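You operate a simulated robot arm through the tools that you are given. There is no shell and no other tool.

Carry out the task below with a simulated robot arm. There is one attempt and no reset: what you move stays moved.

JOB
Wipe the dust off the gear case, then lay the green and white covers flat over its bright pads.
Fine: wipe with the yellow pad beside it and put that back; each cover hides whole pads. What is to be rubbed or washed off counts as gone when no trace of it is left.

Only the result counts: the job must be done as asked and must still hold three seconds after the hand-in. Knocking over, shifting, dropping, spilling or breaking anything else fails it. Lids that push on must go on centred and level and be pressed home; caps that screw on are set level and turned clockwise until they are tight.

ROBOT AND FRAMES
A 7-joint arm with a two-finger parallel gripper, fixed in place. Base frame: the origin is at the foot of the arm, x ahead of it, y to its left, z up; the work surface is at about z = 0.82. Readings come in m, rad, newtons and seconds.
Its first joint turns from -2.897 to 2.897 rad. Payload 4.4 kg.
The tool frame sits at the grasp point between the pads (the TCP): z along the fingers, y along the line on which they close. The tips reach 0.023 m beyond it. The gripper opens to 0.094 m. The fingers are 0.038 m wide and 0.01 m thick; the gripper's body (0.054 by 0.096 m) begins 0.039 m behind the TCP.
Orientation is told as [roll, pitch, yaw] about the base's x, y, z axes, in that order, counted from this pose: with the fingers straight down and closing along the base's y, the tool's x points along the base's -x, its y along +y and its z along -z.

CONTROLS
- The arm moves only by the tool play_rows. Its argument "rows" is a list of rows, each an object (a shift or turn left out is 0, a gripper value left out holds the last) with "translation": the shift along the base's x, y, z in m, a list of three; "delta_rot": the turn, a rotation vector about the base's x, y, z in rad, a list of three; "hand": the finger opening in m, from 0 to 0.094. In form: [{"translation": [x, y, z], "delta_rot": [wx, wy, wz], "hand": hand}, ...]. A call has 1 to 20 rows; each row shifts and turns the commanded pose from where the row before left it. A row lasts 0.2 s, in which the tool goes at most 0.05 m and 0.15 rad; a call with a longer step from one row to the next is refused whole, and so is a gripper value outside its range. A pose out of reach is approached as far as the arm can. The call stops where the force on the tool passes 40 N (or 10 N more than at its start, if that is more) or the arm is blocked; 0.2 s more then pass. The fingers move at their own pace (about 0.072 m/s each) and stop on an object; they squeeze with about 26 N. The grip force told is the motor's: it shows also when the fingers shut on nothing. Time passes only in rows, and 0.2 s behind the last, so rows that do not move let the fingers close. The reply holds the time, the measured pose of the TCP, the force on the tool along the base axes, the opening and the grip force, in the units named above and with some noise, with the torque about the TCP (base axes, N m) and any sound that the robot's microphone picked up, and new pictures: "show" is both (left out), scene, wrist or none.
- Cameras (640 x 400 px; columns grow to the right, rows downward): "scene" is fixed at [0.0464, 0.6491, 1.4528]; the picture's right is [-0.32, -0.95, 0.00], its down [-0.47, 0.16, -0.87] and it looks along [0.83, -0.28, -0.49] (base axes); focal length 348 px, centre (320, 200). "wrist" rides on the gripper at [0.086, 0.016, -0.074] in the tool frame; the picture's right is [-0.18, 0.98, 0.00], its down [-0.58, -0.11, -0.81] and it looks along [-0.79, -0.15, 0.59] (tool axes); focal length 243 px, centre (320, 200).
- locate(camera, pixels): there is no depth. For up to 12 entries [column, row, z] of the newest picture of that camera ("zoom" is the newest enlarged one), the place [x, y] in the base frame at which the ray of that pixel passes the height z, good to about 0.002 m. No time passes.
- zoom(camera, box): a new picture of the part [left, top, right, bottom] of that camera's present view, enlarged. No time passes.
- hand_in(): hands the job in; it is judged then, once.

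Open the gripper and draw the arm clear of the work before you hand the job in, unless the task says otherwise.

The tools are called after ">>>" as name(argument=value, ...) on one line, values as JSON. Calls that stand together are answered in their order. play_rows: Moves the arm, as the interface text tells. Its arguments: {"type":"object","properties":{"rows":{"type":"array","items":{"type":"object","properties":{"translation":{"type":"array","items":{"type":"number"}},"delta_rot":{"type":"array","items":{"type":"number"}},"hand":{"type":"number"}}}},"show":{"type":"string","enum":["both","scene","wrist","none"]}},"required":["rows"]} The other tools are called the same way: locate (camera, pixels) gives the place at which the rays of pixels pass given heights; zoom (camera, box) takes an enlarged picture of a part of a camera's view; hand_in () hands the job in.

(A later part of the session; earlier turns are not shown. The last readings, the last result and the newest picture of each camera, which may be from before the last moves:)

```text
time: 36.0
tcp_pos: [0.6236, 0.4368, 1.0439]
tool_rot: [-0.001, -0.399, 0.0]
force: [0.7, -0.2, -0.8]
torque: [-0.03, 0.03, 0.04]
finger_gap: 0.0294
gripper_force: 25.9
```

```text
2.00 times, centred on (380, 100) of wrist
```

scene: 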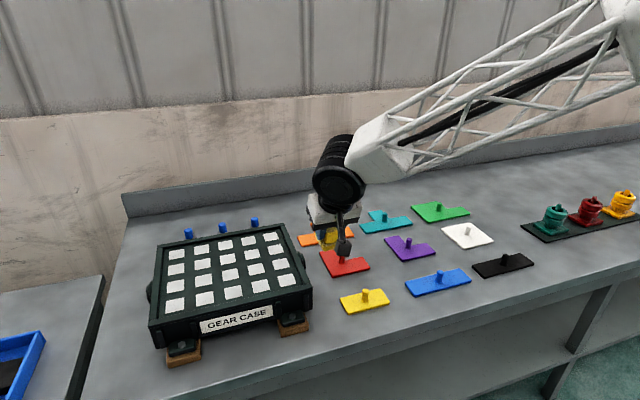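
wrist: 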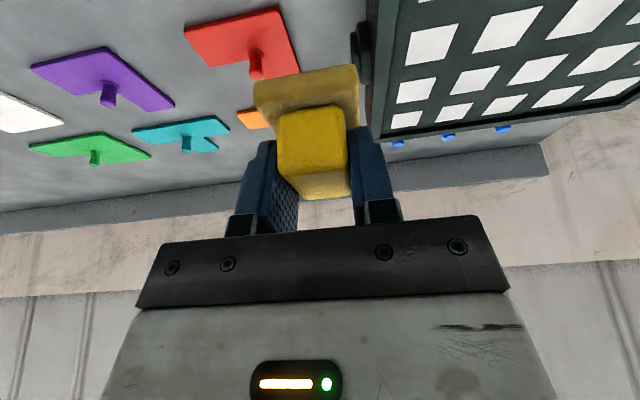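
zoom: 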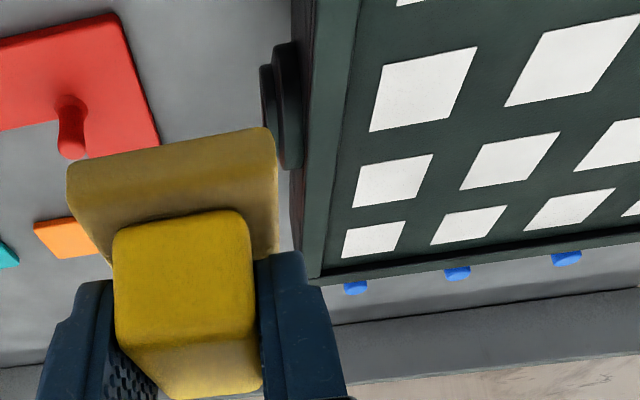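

The surface looks clean. I zoom tightly on the formerly dusty zone to look for residues.

>>> zoom(camera="scene", box=[180, 240, 244, 280])

>>> zoom(camera="scene", box=[224, 235, 288, 275])

>>> zoom(camera="scene", box=[190, 265, 270, 315])

```text
10.00 times, centred on (212, 260) of scene
```

zoom: 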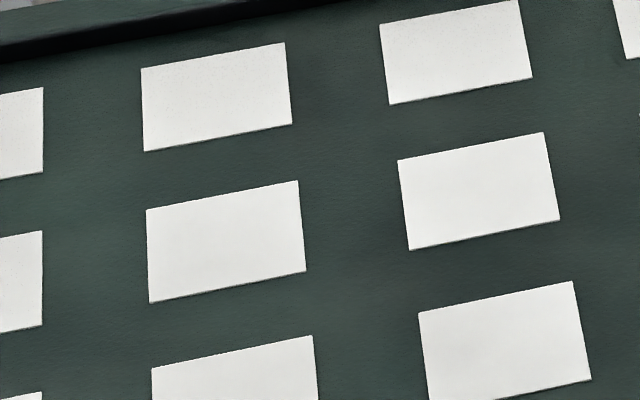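

```text
10.00 times, centred on (256, 255) of scene
```

zoom: 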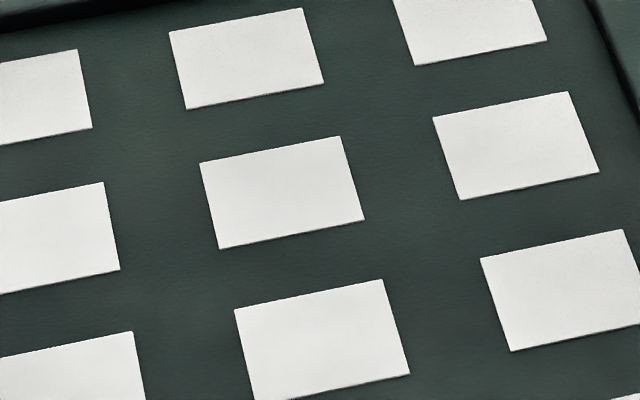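

```text
8.00 times, centred on (230, 290) of scene
```

zoom: 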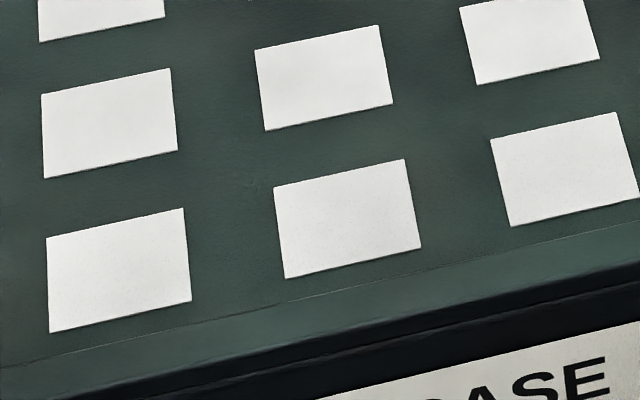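

No trace visible. Now I measure the pad grid: locating pad centres at the plate height 0.907.

>>> locate(camera="scene", pixels=[[176.65, 254.25, 0.907], [225.5, 245, 0.907], [270.7, 236.5, 0.907], [174.6, 305.1, 0.907], [204.8, 298.6, 0.907], [233.4, 292.3, 0.907], [260.4, 286, 0.907], [286.9, 280.1, 0.907], [175.3, 286.2, 0.907], [280.8, 263.9, 0.907], [176, 269.1, 0.907], [275.7, 249.5, 0.907]])

>>> zoom(camera="scene", box=[395, 190, 507, 260])

```text
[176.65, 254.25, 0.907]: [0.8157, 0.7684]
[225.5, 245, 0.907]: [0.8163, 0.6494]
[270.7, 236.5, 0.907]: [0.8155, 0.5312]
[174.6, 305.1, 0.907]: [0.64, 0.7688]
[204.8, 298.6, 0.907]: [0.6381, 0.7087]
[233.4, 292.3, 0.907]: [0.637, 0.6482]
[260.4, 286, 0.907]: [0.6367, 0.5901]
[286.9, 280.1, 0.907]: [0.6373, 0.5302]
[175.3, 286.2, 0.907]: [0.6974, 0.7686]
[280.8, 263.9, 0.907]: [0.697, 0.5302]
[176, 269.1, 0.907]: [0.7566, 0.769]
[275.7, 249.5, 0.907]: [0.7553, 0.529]
```

```text
5.71 times, centred on (451, 225) of scene
```

zoom: 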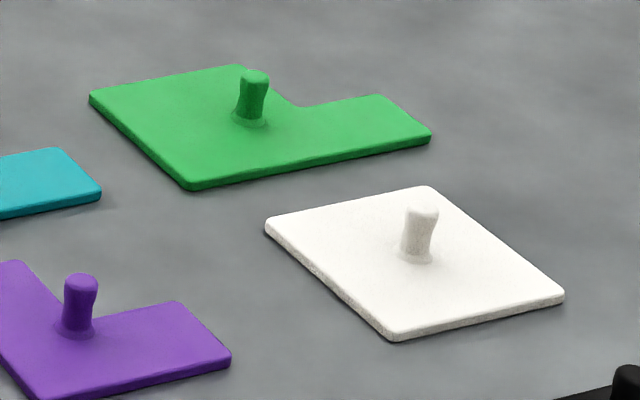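

The pad grid is axis-aligned with ~0.0597 m pitch: x ≈ 0.6375/0.697/0.756/0.816, y ≈ 0.530…0.769. First I bring the sponge back above its original place.

>>> play_rows(rows=[{"translation": [0, 0.045, 0]}, {"translation": [0, 0.045, 0]}, {"translation": [0, 0.045, 0]}, {"translation": [0, 0.045, 0]}, {"translation": [0, 0.045, 0]}, {"translation": [0, 0.045, 0]}, {"translation": [0, 0.045, 0]}, {"translation": [0, 0.045, 0]}, {"translation": [-0.006, 0.045, 0]}, {"translation": [0, 0.04, 0]}, {"translation": [0, 0, -0.04]}, {"translation": [0, 0, -0.04]}, {"translation": [0, 0, -0.04]}, {"translation": [0, 0, -0.03]}, {"translation": [0, 0, 0]}])

```text
time: 39.2
tcp_pos: [0.6216, 0.8821, 0.8944]
tool_rot: [-0.001, -0.401, 0.0]
force: [0.5, 0.5, -0.3]
torque: [-0.03, 0.0, 0.0]
finger_gap: 0.0292
gripper_force: 26.0
```

scene: 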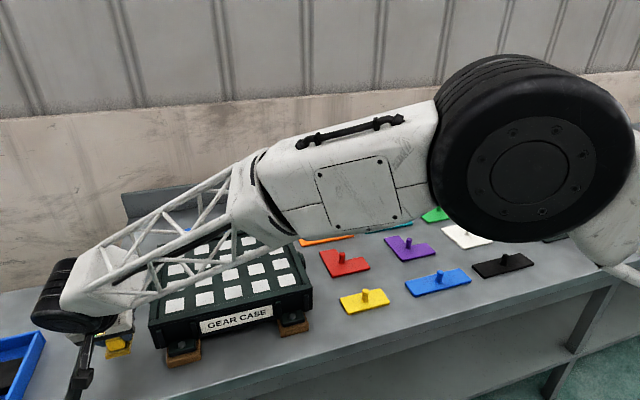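
wrist: 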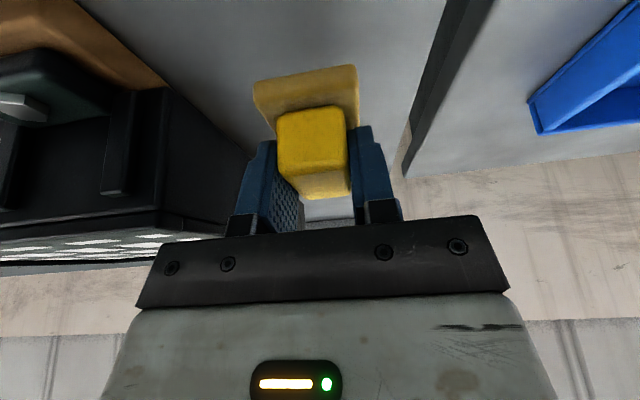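

At (0.6216,0.882,0.894); I correct x by −0.0045 and lower to just above the table, then feel for contact.

>>> play_rows(rows=[{"translation": [-0.0045, 0, -0.012]}, {"translation": [0, 0, -0.012]}, {"translation": [0, 0, -0.006]}, {"translation": [0, 0, 0]}], show="none")

```text
time: 40.2
tcp_pos: [0.6148, 0.8819, 0.8634]
tool_rot: [0.001, -0.399, 0.0]
force: [-0.4, -0.1, -0.7]
torque: [0.03, -0.02, -0.01]
finger_gap: 0.0295
gripper_force: 25.9
```

Still free; x reads 0.615, so I nudge back 1.5 mm and lower in 1 mm steps.

>>> play_rows(rows=[{"translation": [0.0015, 0, -0.001]}, {"translation": [0, 0, -0.001]}, {"translation": [0, 0, 0]}], show="none")

```text
time: 41.0
tcp_pos: [0.6145, 0.8814, 0.8619]
tool_rot: [-0.001, -0.401, -0.001]
force: [-0.6, 0.8, -0.7]
torque: [-0.03, -0.02, 0.0]
finger_gap: 0.0291
gripper_force: 25.9
```

Not touching yet; another 1.5 mm lower.

>>> play_rows(rows=[{"translation": [0.001, 0, -0.001]}, {"translation": [0, 0, -0.001]}, {"translation": [0, 0, 0]}], show="wrist")

```text
time: 41.8
tcp_pos: [0.6153, 0.8815, 0.8607]
tool_rot: [0.001, -0.403, 0.001]
force: [-1.2, -0.2, 7.8]
torque: [-0.05, 0.24, 0.03]
finger_gap: 0.0294
gripper_force: 26.2
```

wrist: 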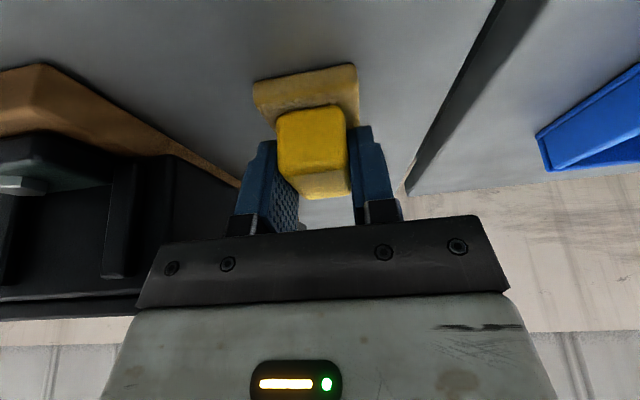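

The sponge is on the table (7.8 N). I open the fingers to 0.065 and withdraw straight up.

>>> play_rows(rows=[{"hand": 0.045}, {"hand": 0.065}, {"hand": 0.065}, {"translation": [0, 0, 0.02]}, {"translation": [0, 0, 0.03]}, {"translation": [0, 0, 0.04]}, {"translation": [0, 0, 0.04]}, {"translation": [0, 0, 0.04]}, {"translation": [0, 0, 0]}])

>>> zoom(camera="scene", box=[95, 320, 175, 380])

```text
time: 43.8
tcp_pos: [0.6166, 0.8815, 1.0299]
tool_rot: [0.002, -0.4, 0.0]
force: [-0.8, 0.2, -0.1]
torque: [0.02, 0.04, -0.01]
finger_gap: 0.065
gripper_force: 0.0
```

scene: 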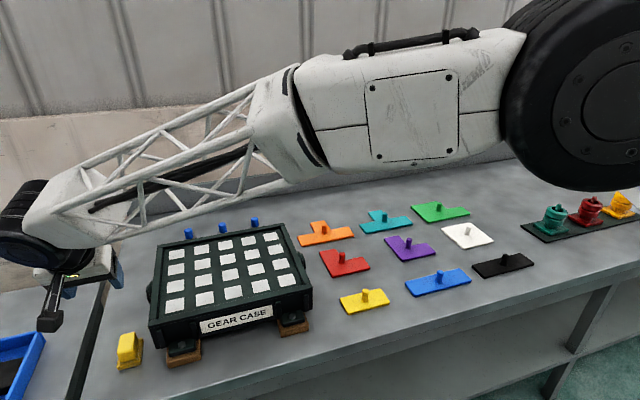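
wrist: 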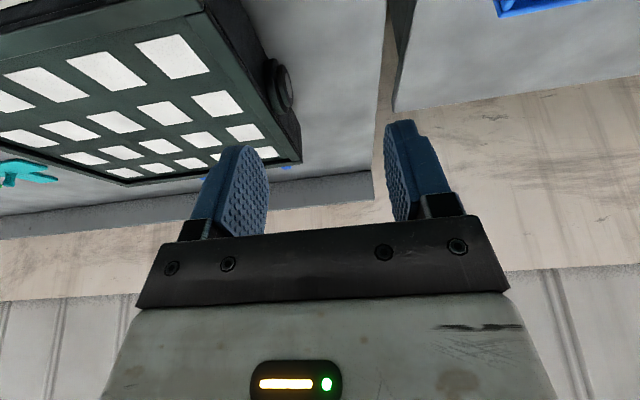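

```text
6.67 times, centred on (135, 350) of scene
```

zoom: 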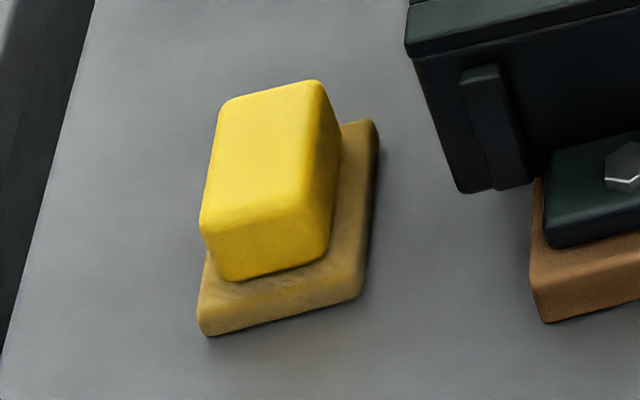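

The sponge's front-left corner moved from (112.8,371.5) to about (118,370). I locate how far that is.

>>> locate(camera="scene", pixels=[[118, 370.2, 0.82], [141.3, 364.7, 0.82], [143.8, 338.5, 0.83], [117, 355, 0.86], [119.5, 335.5, 0.86], [134.6, 332, 0.86]])

>>> locate(camera="scene", pixels=[[112.8, 371.5, 0.82], [135.7, 365.5, 0.82], [139, 341, 0.83], [111.7, 355, 0.86], [115, 336.8, 0.86], [130.5, 333.5, 0.86]])

```text
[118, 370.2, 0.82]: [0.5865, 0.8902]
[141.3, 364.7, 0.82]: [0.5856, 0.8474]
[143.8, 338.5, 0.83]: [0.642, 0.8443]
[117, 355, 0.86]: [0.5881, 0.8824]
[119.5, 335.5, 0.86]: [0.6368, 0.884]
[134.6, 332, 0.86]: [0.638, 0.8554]
```

```text
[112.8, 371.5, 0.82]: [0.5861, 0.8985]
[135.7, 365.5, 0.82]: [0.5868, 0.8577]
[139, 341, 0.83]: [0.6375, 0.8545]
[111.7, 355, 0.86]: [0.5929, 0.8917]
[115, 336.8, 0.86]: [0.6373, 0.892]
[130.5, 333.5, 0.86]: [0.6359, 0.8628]
```

It seems to sit ~9 mm off in −y. I return to the earlier viewing pose (z≈0.936) to compare with the same wrist view as before.

>>> play_rows(rows=[{"translation": [0, -0.0025, -0.04]}, {"translation": [0, 0, -0.04]}, {"translation": [0, 0, -0.014]}, {"translation": [0, 0, 0]}])

>>> zoom(camera="wrist", box=[230, 0, 390, 100])

```text
time: 44.8
tcp_pos: [0.615, 0.8767, 0.9356]
tool_rot: [0.0, -0.401, 0.0]
force: [-0.6, 0.9, 0.5]
torque: [0.02, 0.01, 0.05]
finger_gap: 0.0649
gripper_force: 0.0
```

scene: 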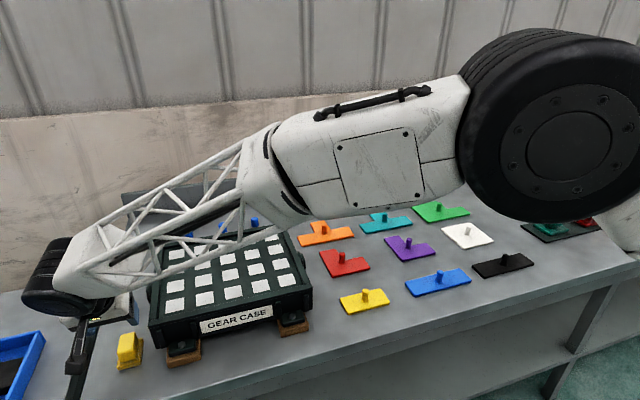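
wrist: 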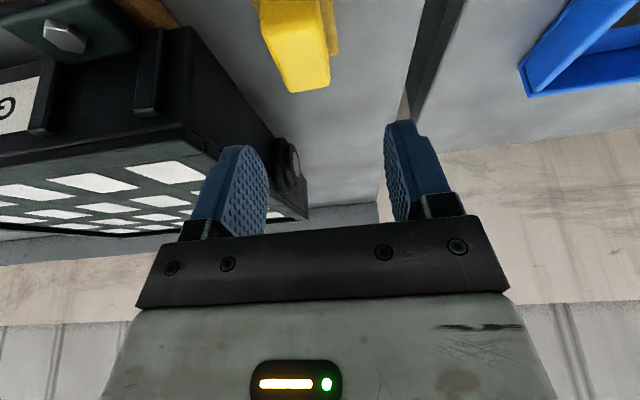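

```text
4.00 times, centred on (310, 50) of wrist
```

zoom: 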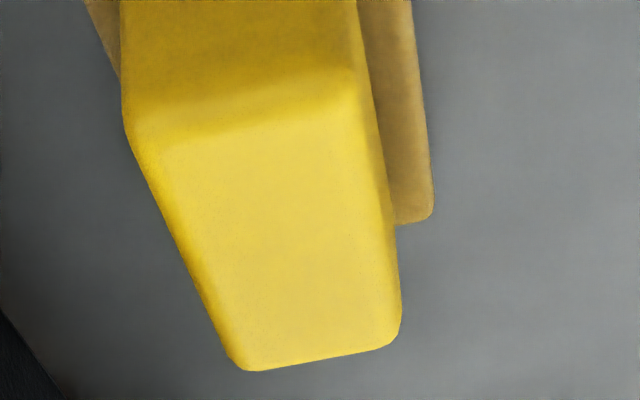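

I locate the grip's top corners in this view.

>>> locate(camera="wrist", pixels=[[290, 92, 0.857], [329.5, 84.5, 0.857], [262, 35, 0.857], [319, 17, 0.857], [338, 53, 0.83]])

```text
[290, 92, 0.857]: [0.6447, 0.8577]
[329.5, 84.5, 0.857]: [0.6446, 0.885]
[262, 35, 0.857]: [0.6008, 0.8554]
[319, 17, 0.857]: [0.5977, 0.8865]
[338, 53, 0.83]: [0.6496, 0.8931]
```

The grip sits at y≈0.871 versus 0.880 originally. I'll straddle it with a 0.048 gap and nudge it +y with one finger, which is more exact than re-gripping.

>>> play_rows(rows=[{"translation": [0.001, -0.0055, -0.03], "hand": 0.05}, {"translation": [0, 0, -0.025], "hand": 0.05}, {"translation": [0, 0, -0.017]}, {"translation": [0, 0, 0]}], show="wrist")

```text
time: 45.8
tcp_pos: [0.6162, 0.8727, 0.8633]
tool_rot: [0.0, -0.399, 0.0]
force: [0.2, -1.1, -0.7]
torque: [-0.01, 0.0, 0.01]
finger_gap: 0.0501
gripper_force: 0.1
```

wrist: 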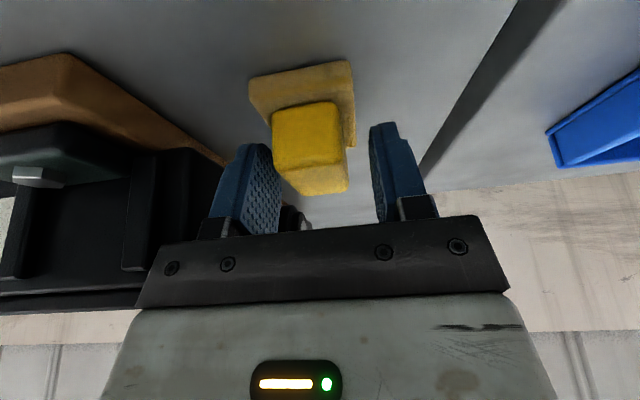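

Clear on both sides. I push +y by 0.0175 m with the −y finger, back off 6 mm, then rise.

>>> play_rows(rows=[{"translation": [0, 0.005, 0]}, {"translation": [0, 0.004, 0]}, {"translation": [0, 0.003, 0]}, {"translation": [0, 0.003, 0]}, {"translation": [0, 0.0025, 0]}, {"translation": [0, 0, 0]}, {"translation": [0, -0.008, 0]}, {"translation": [0, 0, 0]}], show="wrist")

```text
time: 47.6
tcp_pos: [0.6163, 0.8821, 0.863]
tool_rot: [0.0, -0.398, -0.001]
force: [0.8, -0.1, 0.5]
torque: [0.05, 0.02, -0.01]
finger_gap: 0.0499
gripper_force: 0.1
```

wrist: 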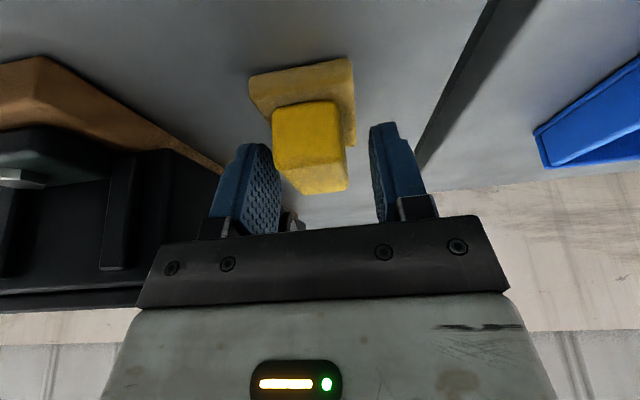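

The sponge followed and the view now matches the original. I rise and check it in the scene view.

>>> play_rows(rows=[{"translation": [0, 0, 0.02]}, {"translation": [0, 0, 0.04]}, {"translation": [0, 0, 0.04]}, {"translation": [0, 0, 0.04]}, {"translation": [0, 0, 0.04]}, {"translation": [0, 0, 0]}], show="scene")

>>> zoom(camera="scene", box=[95, 320, 175, 380])

```text
time: 49.0
tcp_pos: [0.6172, 0.8846, 1.0437]
tool_rot: [0.0, -0.399, -0.001]
force: [0.0, -1.3, 0.8]
torque: [0.0, 0.02, -0.02]
finger_gap: 0.05
gripper_force: 0.2
```

scene: 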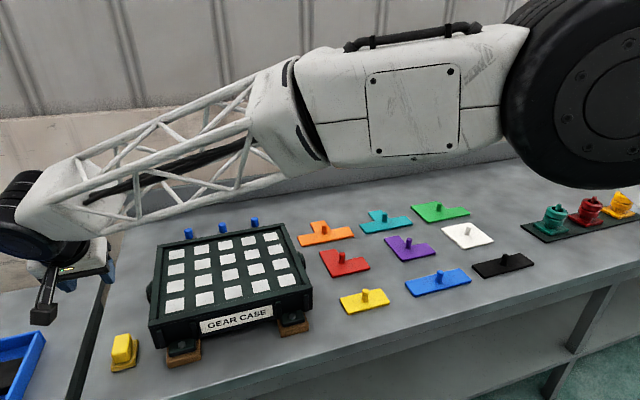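

```text
6.67 times, centred on (135, 350) of scene
```

zoom: 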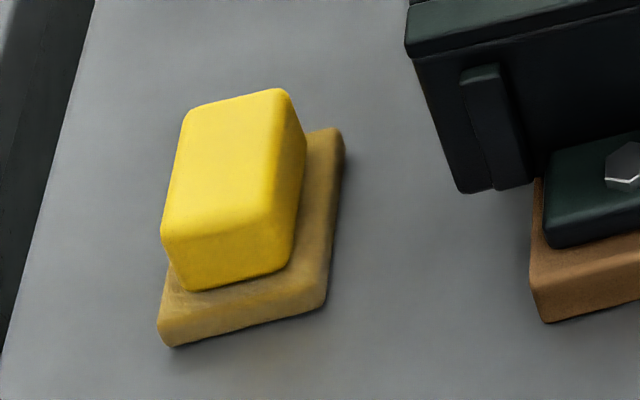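

The sponge is back exactly where it was, and the case has not moved. Now I raise, straighten the tool and travel toward the white cover.

>>> play_rows(rows=[{"translation": [0, -0.03, 0.035], "delta_rot": [0, 0.1, 0]}, {"translation": [0, -0.03, 0.035], "delta_rot": [0, 0.1, 0]}, {"translation": [0, -0.03, 0.03], "delta_rot": [0, 0.1, 0]}, {"translation": [0, -0.035, 0.02], "delta_rot": [0, 0.1, 0]}, {"translation": [0, -0.048, 0]}, {"translation": [0, -0.048, 0]}, {"translation": [0, -0.048, 0]}, {"translation": [0, -0.048, 0]}, {"translation": [0, -0.048, 0]}, {"translation": [0, -0.048, 0]}, {"translation": [0, -0.048, 0]}, {"translation": [0, -0.048, 0]}, {"translation": [0, -0.048, 0]}, {"translation": [0, -0.048, 0]}, {"translation": [0, -0.048, 0]}, {"translation": [0, -0.048, 0]}, {"translation": [0, -0.048, 0]}, {"translation": [0, -0.048, 0]}, {"translation": [0, -0.048, 0]}, {"translation": [0, -0.048, 0]}], show="none")

>>> play_rows(rows=[{"translation": [0.0, -0.045, -0.02]}, {"translation": [0.0, -0.02, -0.04]}, {"translation": [0, 0, -0.04]}, {"translation": [0, 0, 0]}])

>>> locate(camera="scene", pixels=[[468.2, 235.2, 0.826], [468.9, 226.8, 0.85], [446, 237, 0.826]])

```text
time: 53.2
tcp_pos: [0.6173, -0.0127, 1.1654]
tool_rot: [0.0, -0.001, -0.001]
force: [-0.4, 0.2, 0.3]
torque: [0.03, 0.01, -0.02]
finger_gap: 0.05
gripper_force: 0.0
```

```text
time: 54.2
tcp_pos: [0.619, -0.0746, 1.0654]
tool_rot: [0.001, 0.001, 0.001]
force: [-0.6, 0.4, 0.6]
torque: [0.01, 0.01, 0.01]
finger_gap: 0.0501
gripper_force: 0.1
```

scene: 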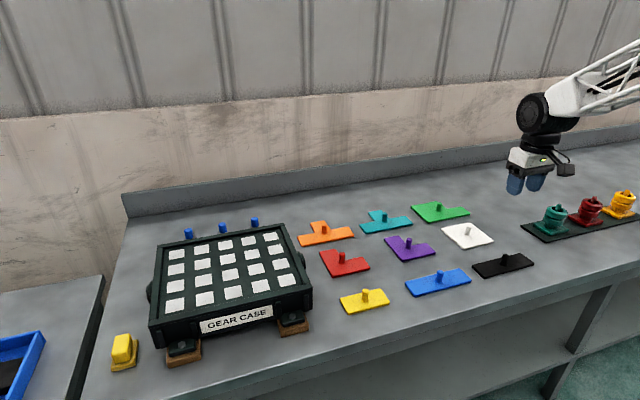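
wrist: 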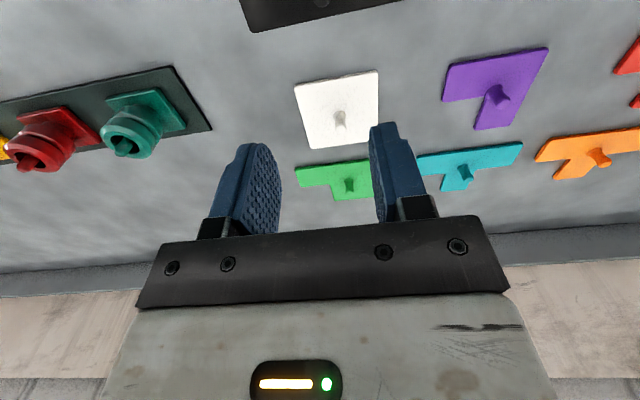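

```text
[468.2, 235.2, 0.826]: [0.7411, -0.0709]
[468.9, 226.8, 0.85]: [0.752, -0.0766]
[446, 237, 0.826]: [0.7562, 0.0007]
```

White cover is clear in the wrist view at (337,110). I zoom and locate its corners and knob, and the green cover's.

>>> zoom(camera="wrist", box=[270, 50, 430, 150])

>>> zoom(camera="wrist", box=[280, 145, 376, 205])

```text
4.00 times, centred on (350, 100) of wrist
```

zoom: 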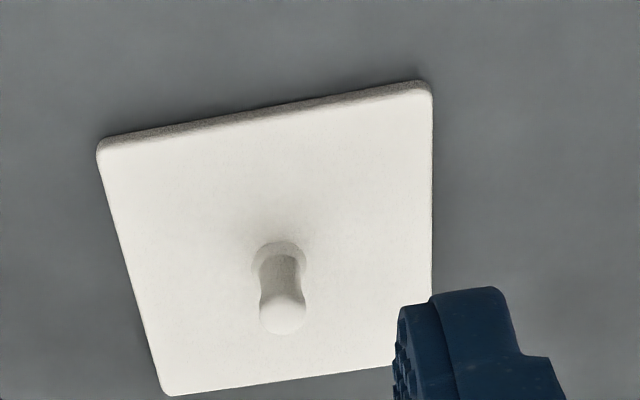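

```text
6.67 times, centred on (328, 175) of wrist
```

zoom: 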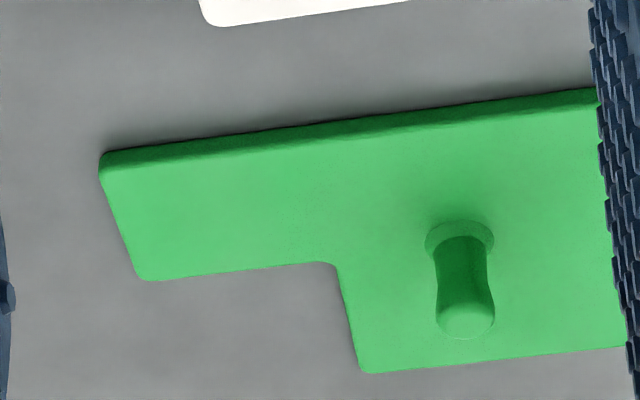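

I locate those points at the cover-top height and knob-top height.

>>> locate(camera="wrist", pixels=[[294.3, 88, 0.826], [378, 73, 0.826], [311.3, 148.3, 0.826], [377.8, 120, 0.826], [339.5, 115, 0.826], [341, 129.5, 0.855], [295.3, 169.8, 0.826], [301, 186.7, 0.826], [330.2, 184.4, 0.826], [334.7, 200.5, 0.826], [349, 181, 0.826], [350, 193.3, 0.855]])

```text
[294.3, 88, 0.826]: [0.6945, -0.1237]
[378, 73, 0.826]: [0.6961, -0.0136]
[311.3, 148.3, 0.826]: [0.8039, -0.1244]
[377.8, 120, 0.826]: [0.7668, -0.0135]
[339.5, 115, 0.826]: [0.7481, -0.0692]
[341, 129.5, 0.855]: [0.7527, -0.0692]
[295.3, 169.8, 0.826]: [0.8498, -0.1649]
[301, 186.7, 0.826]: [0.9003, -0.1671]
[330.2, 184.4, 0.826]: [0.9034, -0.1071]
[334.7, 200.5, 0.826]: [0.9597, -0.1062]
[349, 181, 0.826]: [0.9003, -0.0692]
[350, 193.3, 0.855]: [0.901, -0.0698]
```

White cover: 0.11 m square centred at (0.749,−0.069), knob at its centre; green: P-shape with knob at about (0.900,−0.069). I move above the white knob.

>>> play_rows(rows=[{"translation": [0.04, 0.0025, -0.02]}, {"translation": [0.04, 0.002, -0.02]}, {"translation": [0.04, 0.001, -0.02]}, {"translation": [0.01, 0, -0.04]}, {"translation": [0, 0, -0.04]}, {"translation": [0, 0, -0.02]}, {"translation": [0, 0, 0]}])

```text
time: 55.8
tcp_pos: [0.7468, -0.0706, 0.9028]
tool_rot: [0.001, 0.001, 0.0]
force: [-0.3, 0.0, 0.8]
torque: [-0.03, 0.01, -0.08]
finger_gap: 0.0501
gripper_force: 0.0
```

scene: 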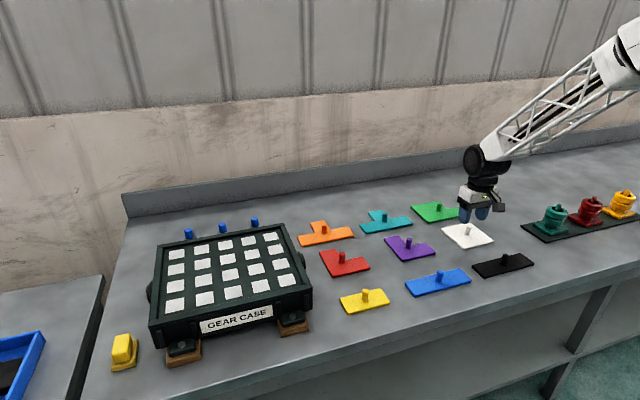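
wrist: 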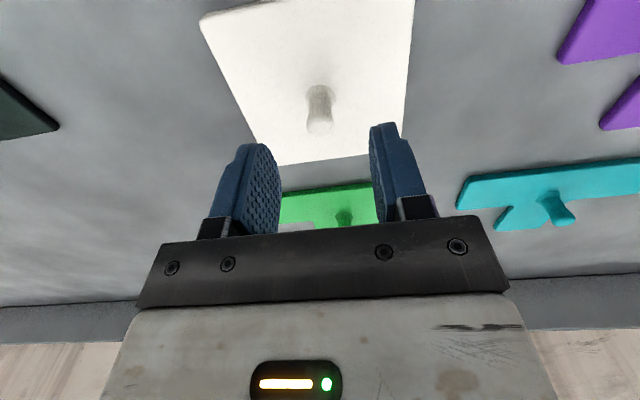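

The knob shows at (320,110). I locate it again from this nearer view.

>>> locate(camera="wrist", pixels=[[322, 94, 0.827], [319, 122, 0.845], [319, 128, 0.852], [200, 22, 0.826], [414, 0, 0.826], [251, 166, 0.826]])

>>> zoom(camera="wrist", box=[240, 60, 400, 160])

```text
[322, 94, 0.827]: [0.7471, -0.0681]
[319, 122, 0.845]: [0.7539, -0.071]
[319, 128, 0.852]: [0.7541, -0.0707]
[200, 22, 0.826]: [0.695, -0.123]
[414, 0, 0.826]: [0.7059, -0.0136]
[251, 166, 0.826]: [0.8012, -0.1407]
```

```text
4.00 times, centred on (320, 110) of wrist
```

zoom: 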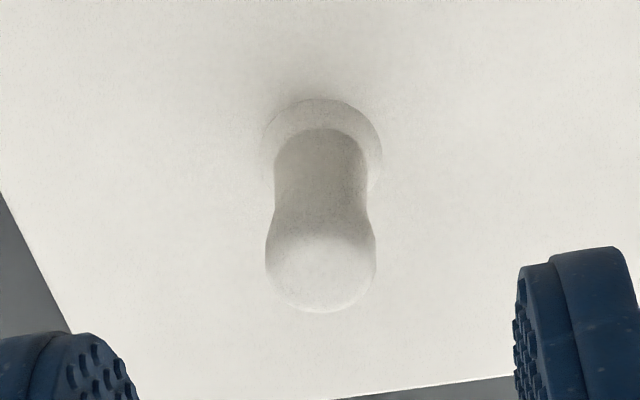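

Knob centre ≈(0.749,−0.0695). I shift +2 mm x, +1 mm y, descend to z≈0.854 and close.

>>> play_rows(rows=[{"translation": [0.002, 0.001, -0.02]}, {"translation": [0, 0, -0.018]}, {"translation": [0, 0, -0.01]}, {"translation": [0, 0, 0]}], show="wrist")

```text
time: 56.8
tcp_pos: [0.7489, -0.0689, 0.8565]
tool_rot: [0.0, 0.0, 0.0]
force: [0.7, 0.0, -0.4]
torque: [-0.03, -0.01, 0.0]
finger_gap: 0.0498
gripper_force: 0.2
```

wrist: 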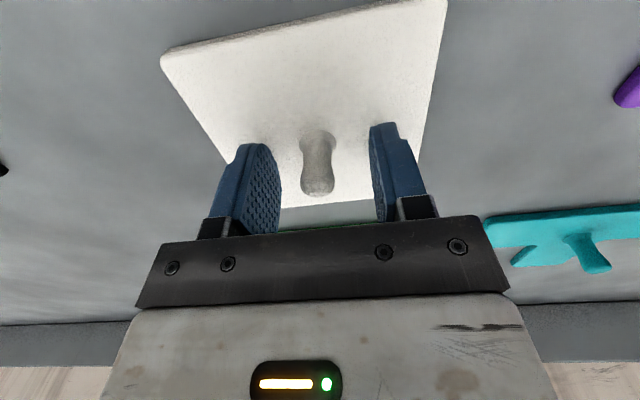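

Fingers straddle the knob at (318,165), no force; I lower 1.5 mm more and close.

>>> play_rows(rows=[{"translation": [0, 0, -0.0015]}, {"hand": 0.0}, {"hand": 0.0}, {"hand": 0.0}, {"hand": 0.0}], show="wrist")

```text
time: 58.0
tcp_pos: [0.7483, -0.0694, 0.8553]
tool_rot: [0.001, -0.001, 0.001]
force: [-0.5, -0.2, 2.7]
torque: [0.19, 0.02, -0.02]
finger_gap: 0.0154
gripper_force: 25.8
```

wrist: 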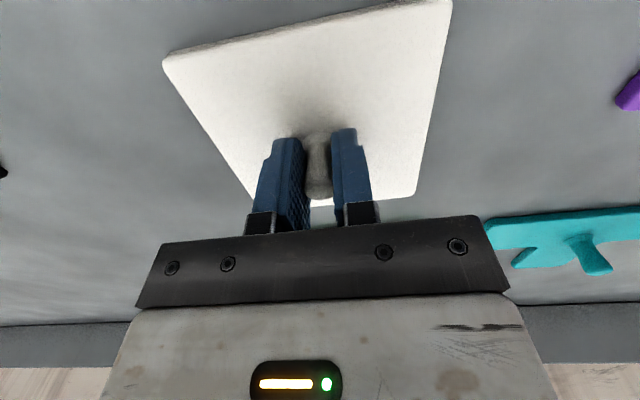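

The knob is held (gap 0.0154). I lift 0.15 m and look at the cover's levelness.

>>> play_rows(rows=[{"translation": [0, 0, 0.02]}, {"translation": [0, 0, 0.03]}, {"translation": [0, 0, 0.035]}, {"translation": [0, 0, 0.035]}, {"translation": [0, 0, 0.035]}, {"translation": [0, 0, 0]}])

>>> zoom(camera="scene", box=[420, 150, 532, 220])

```text
time: 59.4
tcp_pos: [0.7469, -0.0704, 1.011]
tool_rot: [0.001, 0.001, 0.001]
force: [-0.9, 0.5, -1.4]
torque: [-0.01, 0.0, -0.03]
finger_gap: 0.0155
gripper_force: 26.0
```

scene: 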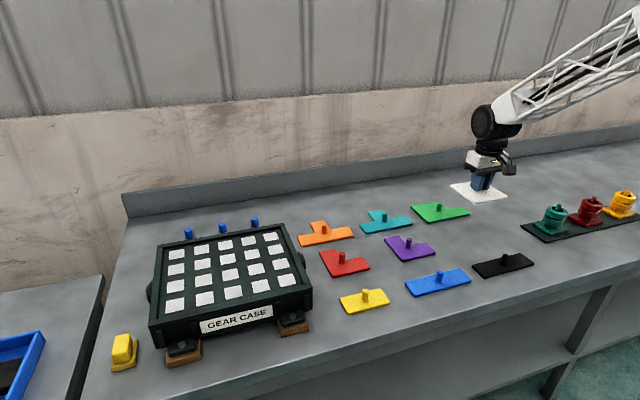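
wrist: 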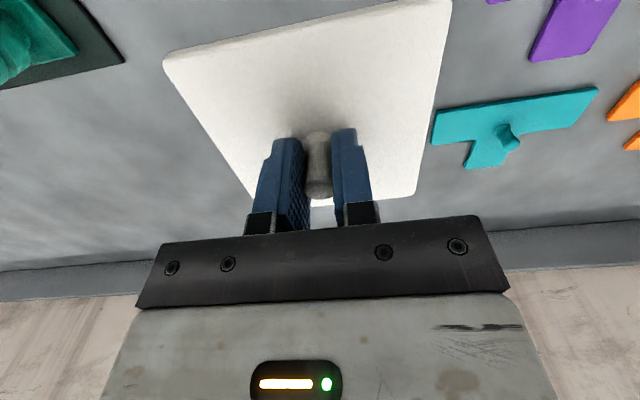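

```text
5.71 times, centred on (476, 185) of scene
```

zoom: 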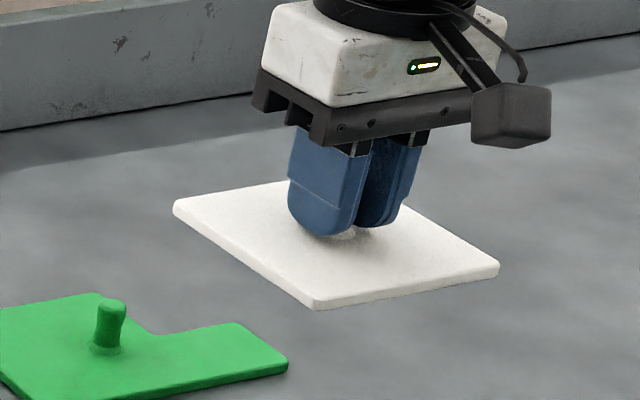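

The cover hangs level. Plan: white on back-right pads (rows 3–4, columns 4–5, centre ≈(0.786,0.560)), green on front-right. I carry it toward the case, stopping short to re-measure.

>>> play_rows(rows=[{"translation": [0, 0.04, 0.02]}, {"translation": [0, 0.045, 0.01]}, {"translation": [0, 0.045, 0]}, {"translation": [0, 0.045, 0]}, {"translation": [0, 0.045, 0]}, {"translation": [0, 0.045, 0]}, {"translation": [0, 0.045, 0]}, {"translation": [0, 0.045, 0]}, {"translation": [0, 0.045, 0]}, {"translation": [0, 0.045, 0]}, {"translation": [0.01, 0.045, 0]}, {"translation": [0.01, 0.045, 0]}, {"translation": [0.01, 0.045, 0]}, {"translation": [0.01, 0.045, 0]}, {"translation": [0, 0, 0]}])

```text
time: 62.6
tcp_pos: [0.7894, 0.5549, 1.0376]
tool_rot: [0.0, -0.001, 0.0]
force: [0.7, 0.0, -1.2]
torque: [-0.01, 0.0, -0.01]
finger_gap: 0.0158
gripper_force: 26.1
```

scene: 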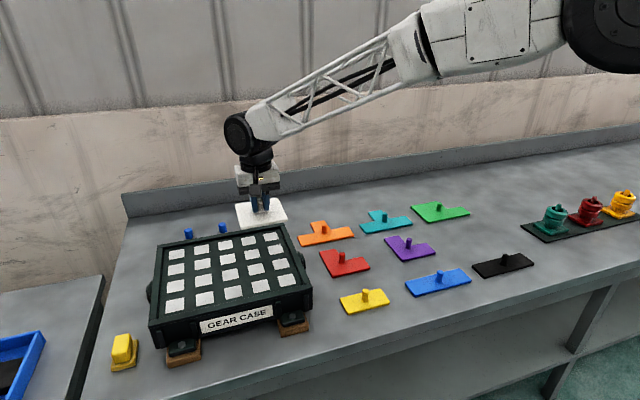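
wrist: 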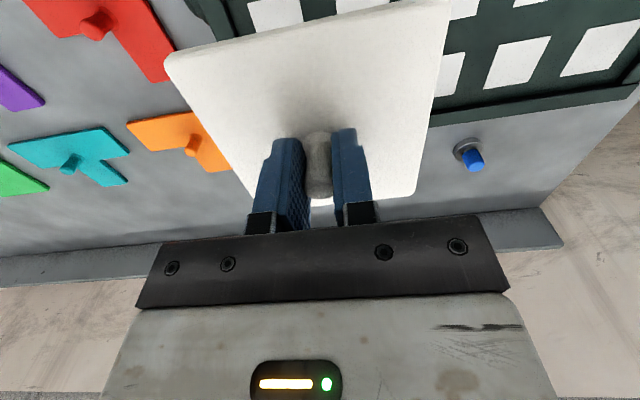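

In the wrist view pads and the back rim show at (520,60). I zoom there and measure back rim height/position against the pads.

>>> zoom(camera="wrist", box=[430, 0, 640, 130])

>>> zoom(camera="scene", box=[216, 195, 312, 255])

```text
3.05 times, centred on (535, 65) of wrist
```

zoom: 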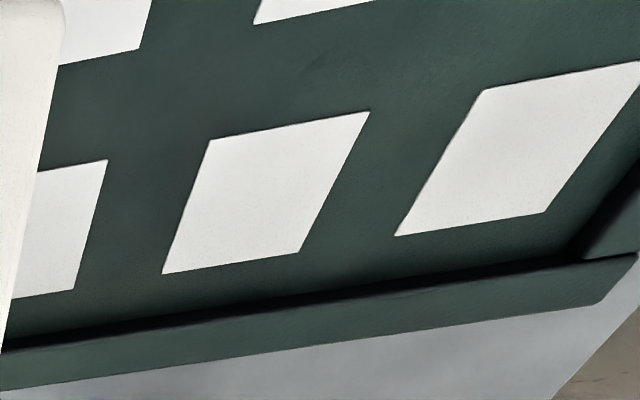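

```text
6.67 times, centred on (264, 225) of scene
```

zoom: 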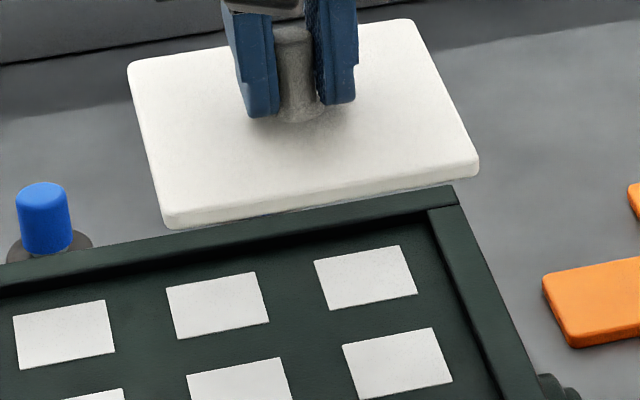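

I locate the back-row pad corners and rim edge precisely in the wrist view.

>>> locate(camera="wrist", pixels=[[498.9, 45.3, 0.907], [551.4, 36.2, 0.907], [528.4, 81.4, 0.907], [483.2, 89, 0.907], [589.1, 28.9, 0.907], [608.8, 69, 0.907], [559.6, 76.8, 0.907], [525, 98.5, 0.918], [525, 95, 0.907], [525, 108, 0.918]])

```text
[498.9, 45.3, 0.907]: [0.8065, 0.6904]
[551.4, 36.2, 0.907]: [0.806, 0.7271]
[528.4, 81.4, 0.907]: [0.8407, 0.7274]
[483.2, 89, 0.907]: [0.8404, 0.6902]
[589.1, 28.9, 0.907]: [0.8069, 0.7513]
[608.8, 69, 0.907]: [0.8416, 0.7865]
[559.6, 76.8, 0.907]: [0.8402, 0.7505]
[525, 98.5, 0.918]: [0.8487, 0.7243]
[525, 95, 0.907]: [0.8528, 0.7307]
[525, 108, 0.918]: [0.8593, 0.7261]
```

Wrist readings place the back-row pads at x≈0.8235 (about 5–6 mm more than the scene camera, and the cover shows the same offset), so I target TCP x≈0.7905, y≈0.560 and lower to just above the rim to compare visually.

>>> play_rows(rows=[{"translation": [0.001, 0.005, -0.02]}, {"translation": [0, 0, -0.02]}, {"translation": [0, 0, -0.015]}, {"translation": [0, 0, 0]}])

>>> zoom(camera="scene", box=[216, 205, 312, 265])

>>> zoom(camera="wrist", box=[140, 0, 500, 220])

```text
time: 63.6
tcp_pos: [0.7882, 0.562, 0.9835]
tool_rot: [-0.001, 0.001, -0.001]
force: [-0.5, 0.2, -1.3]
torque: [0.02, 0.01, 0.02]
finger_gap: 0.0157
gripper_force: 25.6
```

scene: 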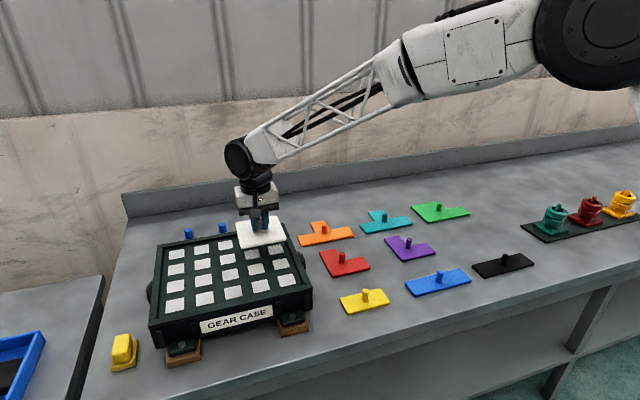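
wrist: 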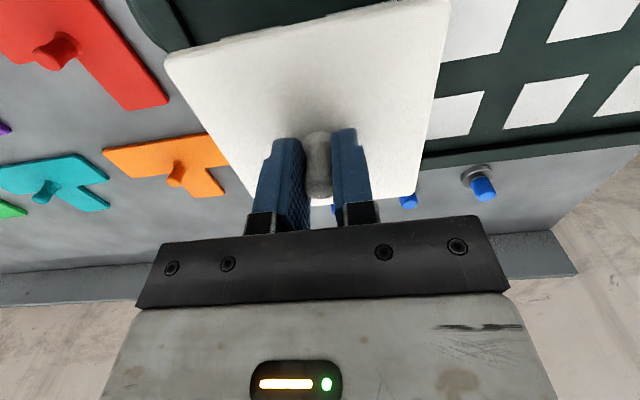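

```text
6.67 times, centred on (264, 235) of scene
```

zoom: 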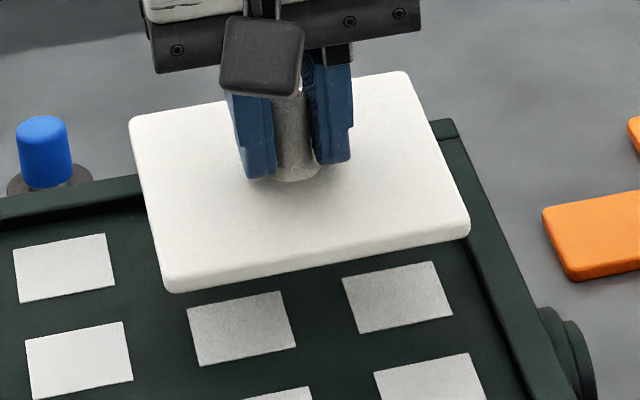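

```text
1.78 times, centred on (320, 110) of wrist
```

zoom: 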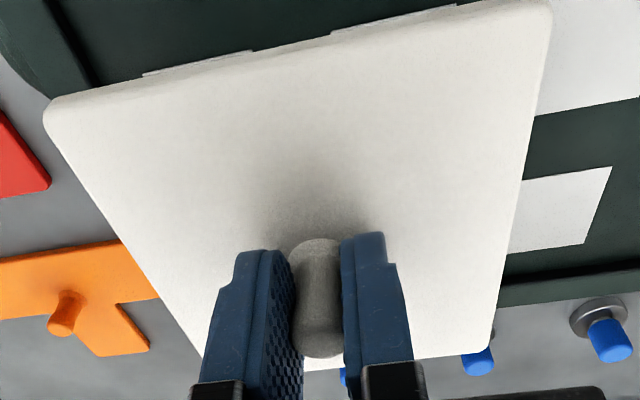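

I compute the cover's front bottom corners in the scene frame against the pads.

>>> locate(camera="scene", pixels=[[240.9, 248.4, 0.9485], [286.4, 240.3, 0.9485], [235.5, 223.2, 0.9535], [277, 216, 0.9535], [244.3, 251.2, 0.907], [258.4, 248.2, 0.907], [260, 257.4, 0.907], [246, 259.8, 0.907], [267.3, 246.6, 0.907], [280.8, 244.2, 0.907], [283.7, 252.2, 0.907], [270, 255, 0.907]])

```text
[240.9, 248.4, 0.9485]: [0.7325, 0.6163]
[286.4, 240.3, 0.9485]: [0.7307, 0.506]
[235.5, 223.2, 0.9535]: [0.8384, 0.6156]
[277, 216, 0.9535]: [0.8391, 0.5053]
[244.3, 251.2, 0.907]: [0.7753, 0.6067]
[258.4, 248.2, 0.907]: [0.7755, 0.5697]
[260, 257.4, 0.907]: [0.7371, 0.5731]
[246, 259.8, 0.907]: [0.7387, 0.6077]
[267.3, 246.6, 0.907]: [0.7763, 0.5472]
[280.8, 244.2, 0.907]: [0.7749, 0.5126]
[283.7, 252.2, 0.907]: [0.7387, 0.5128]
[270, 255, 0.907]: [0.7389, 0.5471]
```

In the scene frame the cover is centred at (0.785,0.561) versus the pad block's (0.786,0.560) — aligned. I lower straight down to a few mm above the plate.

>>> play_rows(rows=[{"translation": [0, 0, -0.012]}, {"translation": [0, 0, -0.012]}, {"translation": [0, 0, -0.01]}, {"translation": [0, 0, 0]}])

>>> zoom(camera="scene", box=[216, 210, 312, 270])

```text
time: 64.6
tcp_pos: [0.7883, 0.5597, 0.9497]
tool_rot: [0.0, 0.001, 0.002]
force: [-0.1, -0.7, -1.5]
torque: [-0.02, 0.02, 0.0]
finger_gap: 0.0158
gripper_force: 26.1
```

scene: 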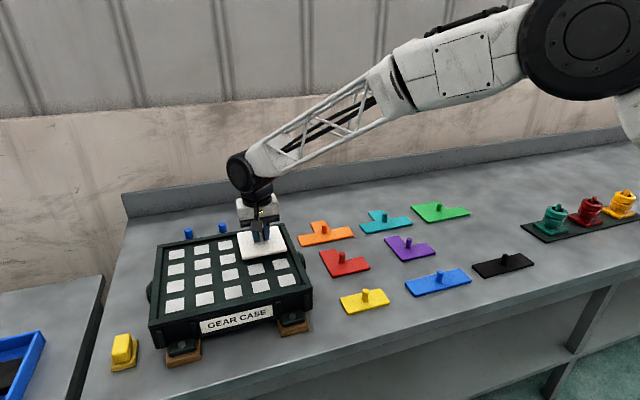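
wrist: 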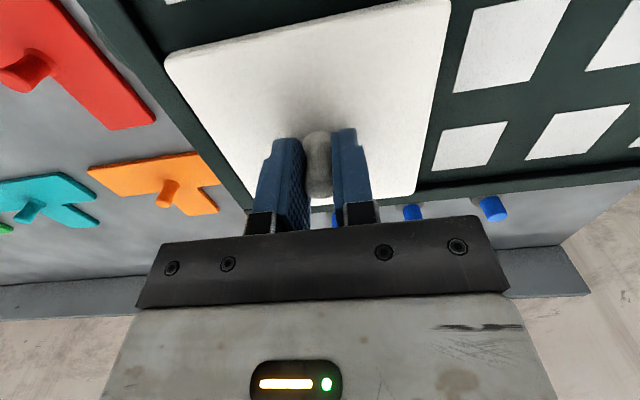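

```text
6.67 times, centred on (264, 240) of scene
```

zoom: 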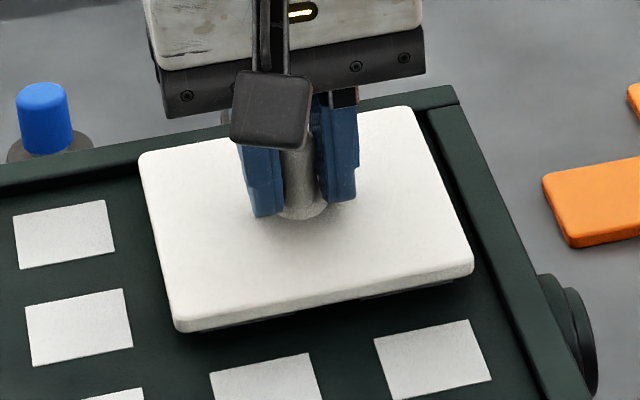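

The cover is inside the rim with the r3 pads' front peeking just beneath its edge, as expected at this height. I lower in small steps to contact.

>>> play_rows(rows=[{"translation": [0, 0, -0.003]}, {"translation": [0, 0, -0.002]}, {"translation": [0, 0, -0.001]}, {"translation": [0, 0, 0]}], show="none")

>>> zoom(camera="scene", box=[216, 210, 312, 270])

```text
time: 65.6
tcp_pos: [0.7898, 0.5612, 0.943]
tool_rot: [0.0, 0.001, -0.001]
force: [0.4, -0.1, -0.8]
torque: [-0.03, 0.0, -0.01]
finger_gap: 0.0158
gripper_force: 26.1
```

```text
6.67 times, centred on (264, 240) of scene
```

zoom: 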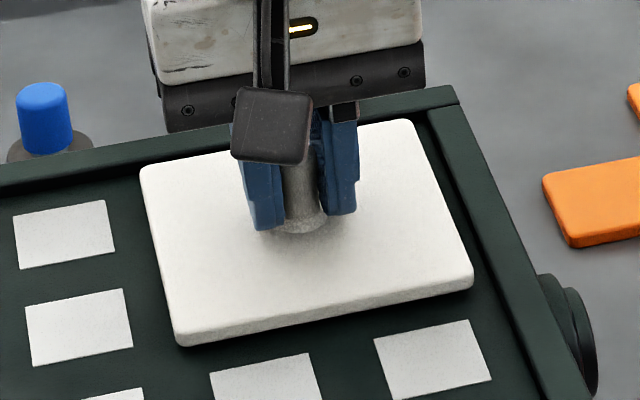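

Almost on the plate; I step down 2 mm more and read the force.

>>> play_rows(rows=[{"translation": [0, 0, -0.001]}, {"translation": [0, 0, -0.001]}, {"translation": [0, 0, 0]}], show="none")

```text
time: 66.4
tcp_pos: [0.7898, 0.5615, 0.9417]
tool_rot: [-0.001, -0.001, 0.0]
force: [0.5, 0.1, -1.6]
torque: [0.02, 0.0, -0.02]
finger_gap: 0.0156
gripper_force: 26.3
```

Still hanging (−1.6 N); continuing 2 mm.

>>> play_rows(rows=[{"translation": [0, 0, -0.001]}, {"translation": [0, 0, -0.001]}, {"translation": [0, 0, 0]}], show="none")

```text
time: 67.2
tcp_pos: [0.7904, 0.5616, 0.9407]
tool_rot: [-0.001, 0.001, 0.0]
force: [-1.2, 0.4, 3.5]
torque: [-0.31, 0.08, -0.03]
finger_gap: 0.0151
gripper_force: 26.1
```

Contact (3.5 N). I check the alignment in both views before releasing.

>>> play_rows(rows=[{"translation": [0, 0, 0]}])

>>> zoom(camera="scene", box=[216, 210, 312, 270])

>>> zoom(camera="wrist", box=[140, 0, 500, 220])

```text
time: 67.6
tcp_pos: [0.7909, 0.5616, 0.9409]
tool_rot: [0.001, 0.0, 0.0]
force: [-1.0, 0.5, 5.6]
torque: [-0.3, 0.0, -0.02]
finger_gap: 0.0157
gripper_force: 25.2
```

scene: 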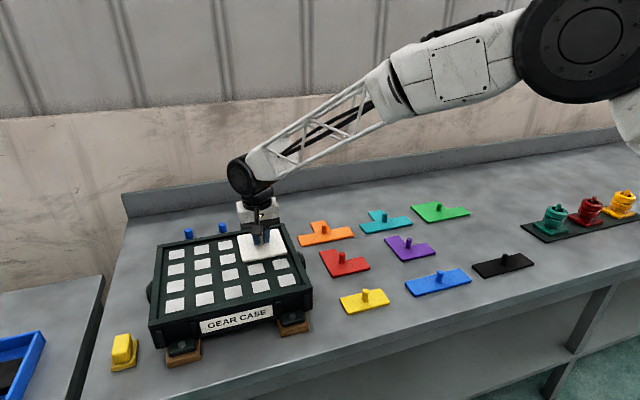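
wrist: 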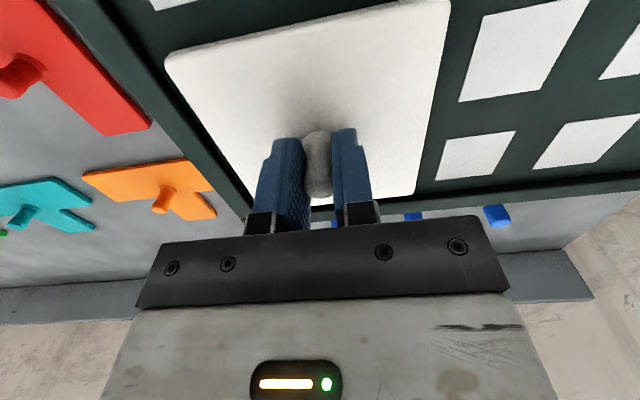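

```text
6.67 times, centred on (264, 240) of scene
```

zoom: 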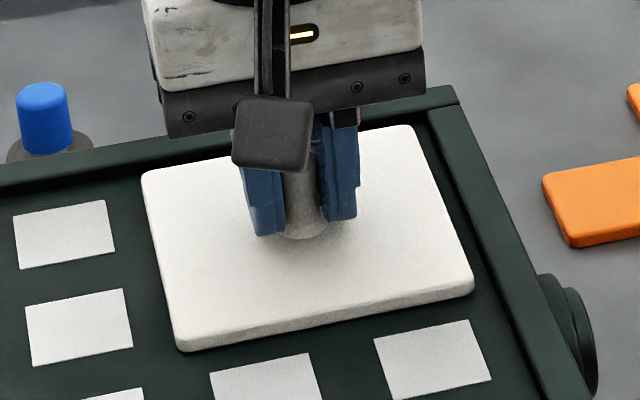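

```text
1.78 times, centred on (320, 110) of wrist
```

zoom: 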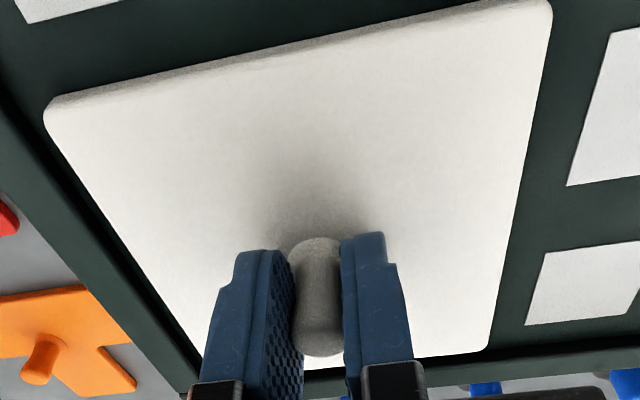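

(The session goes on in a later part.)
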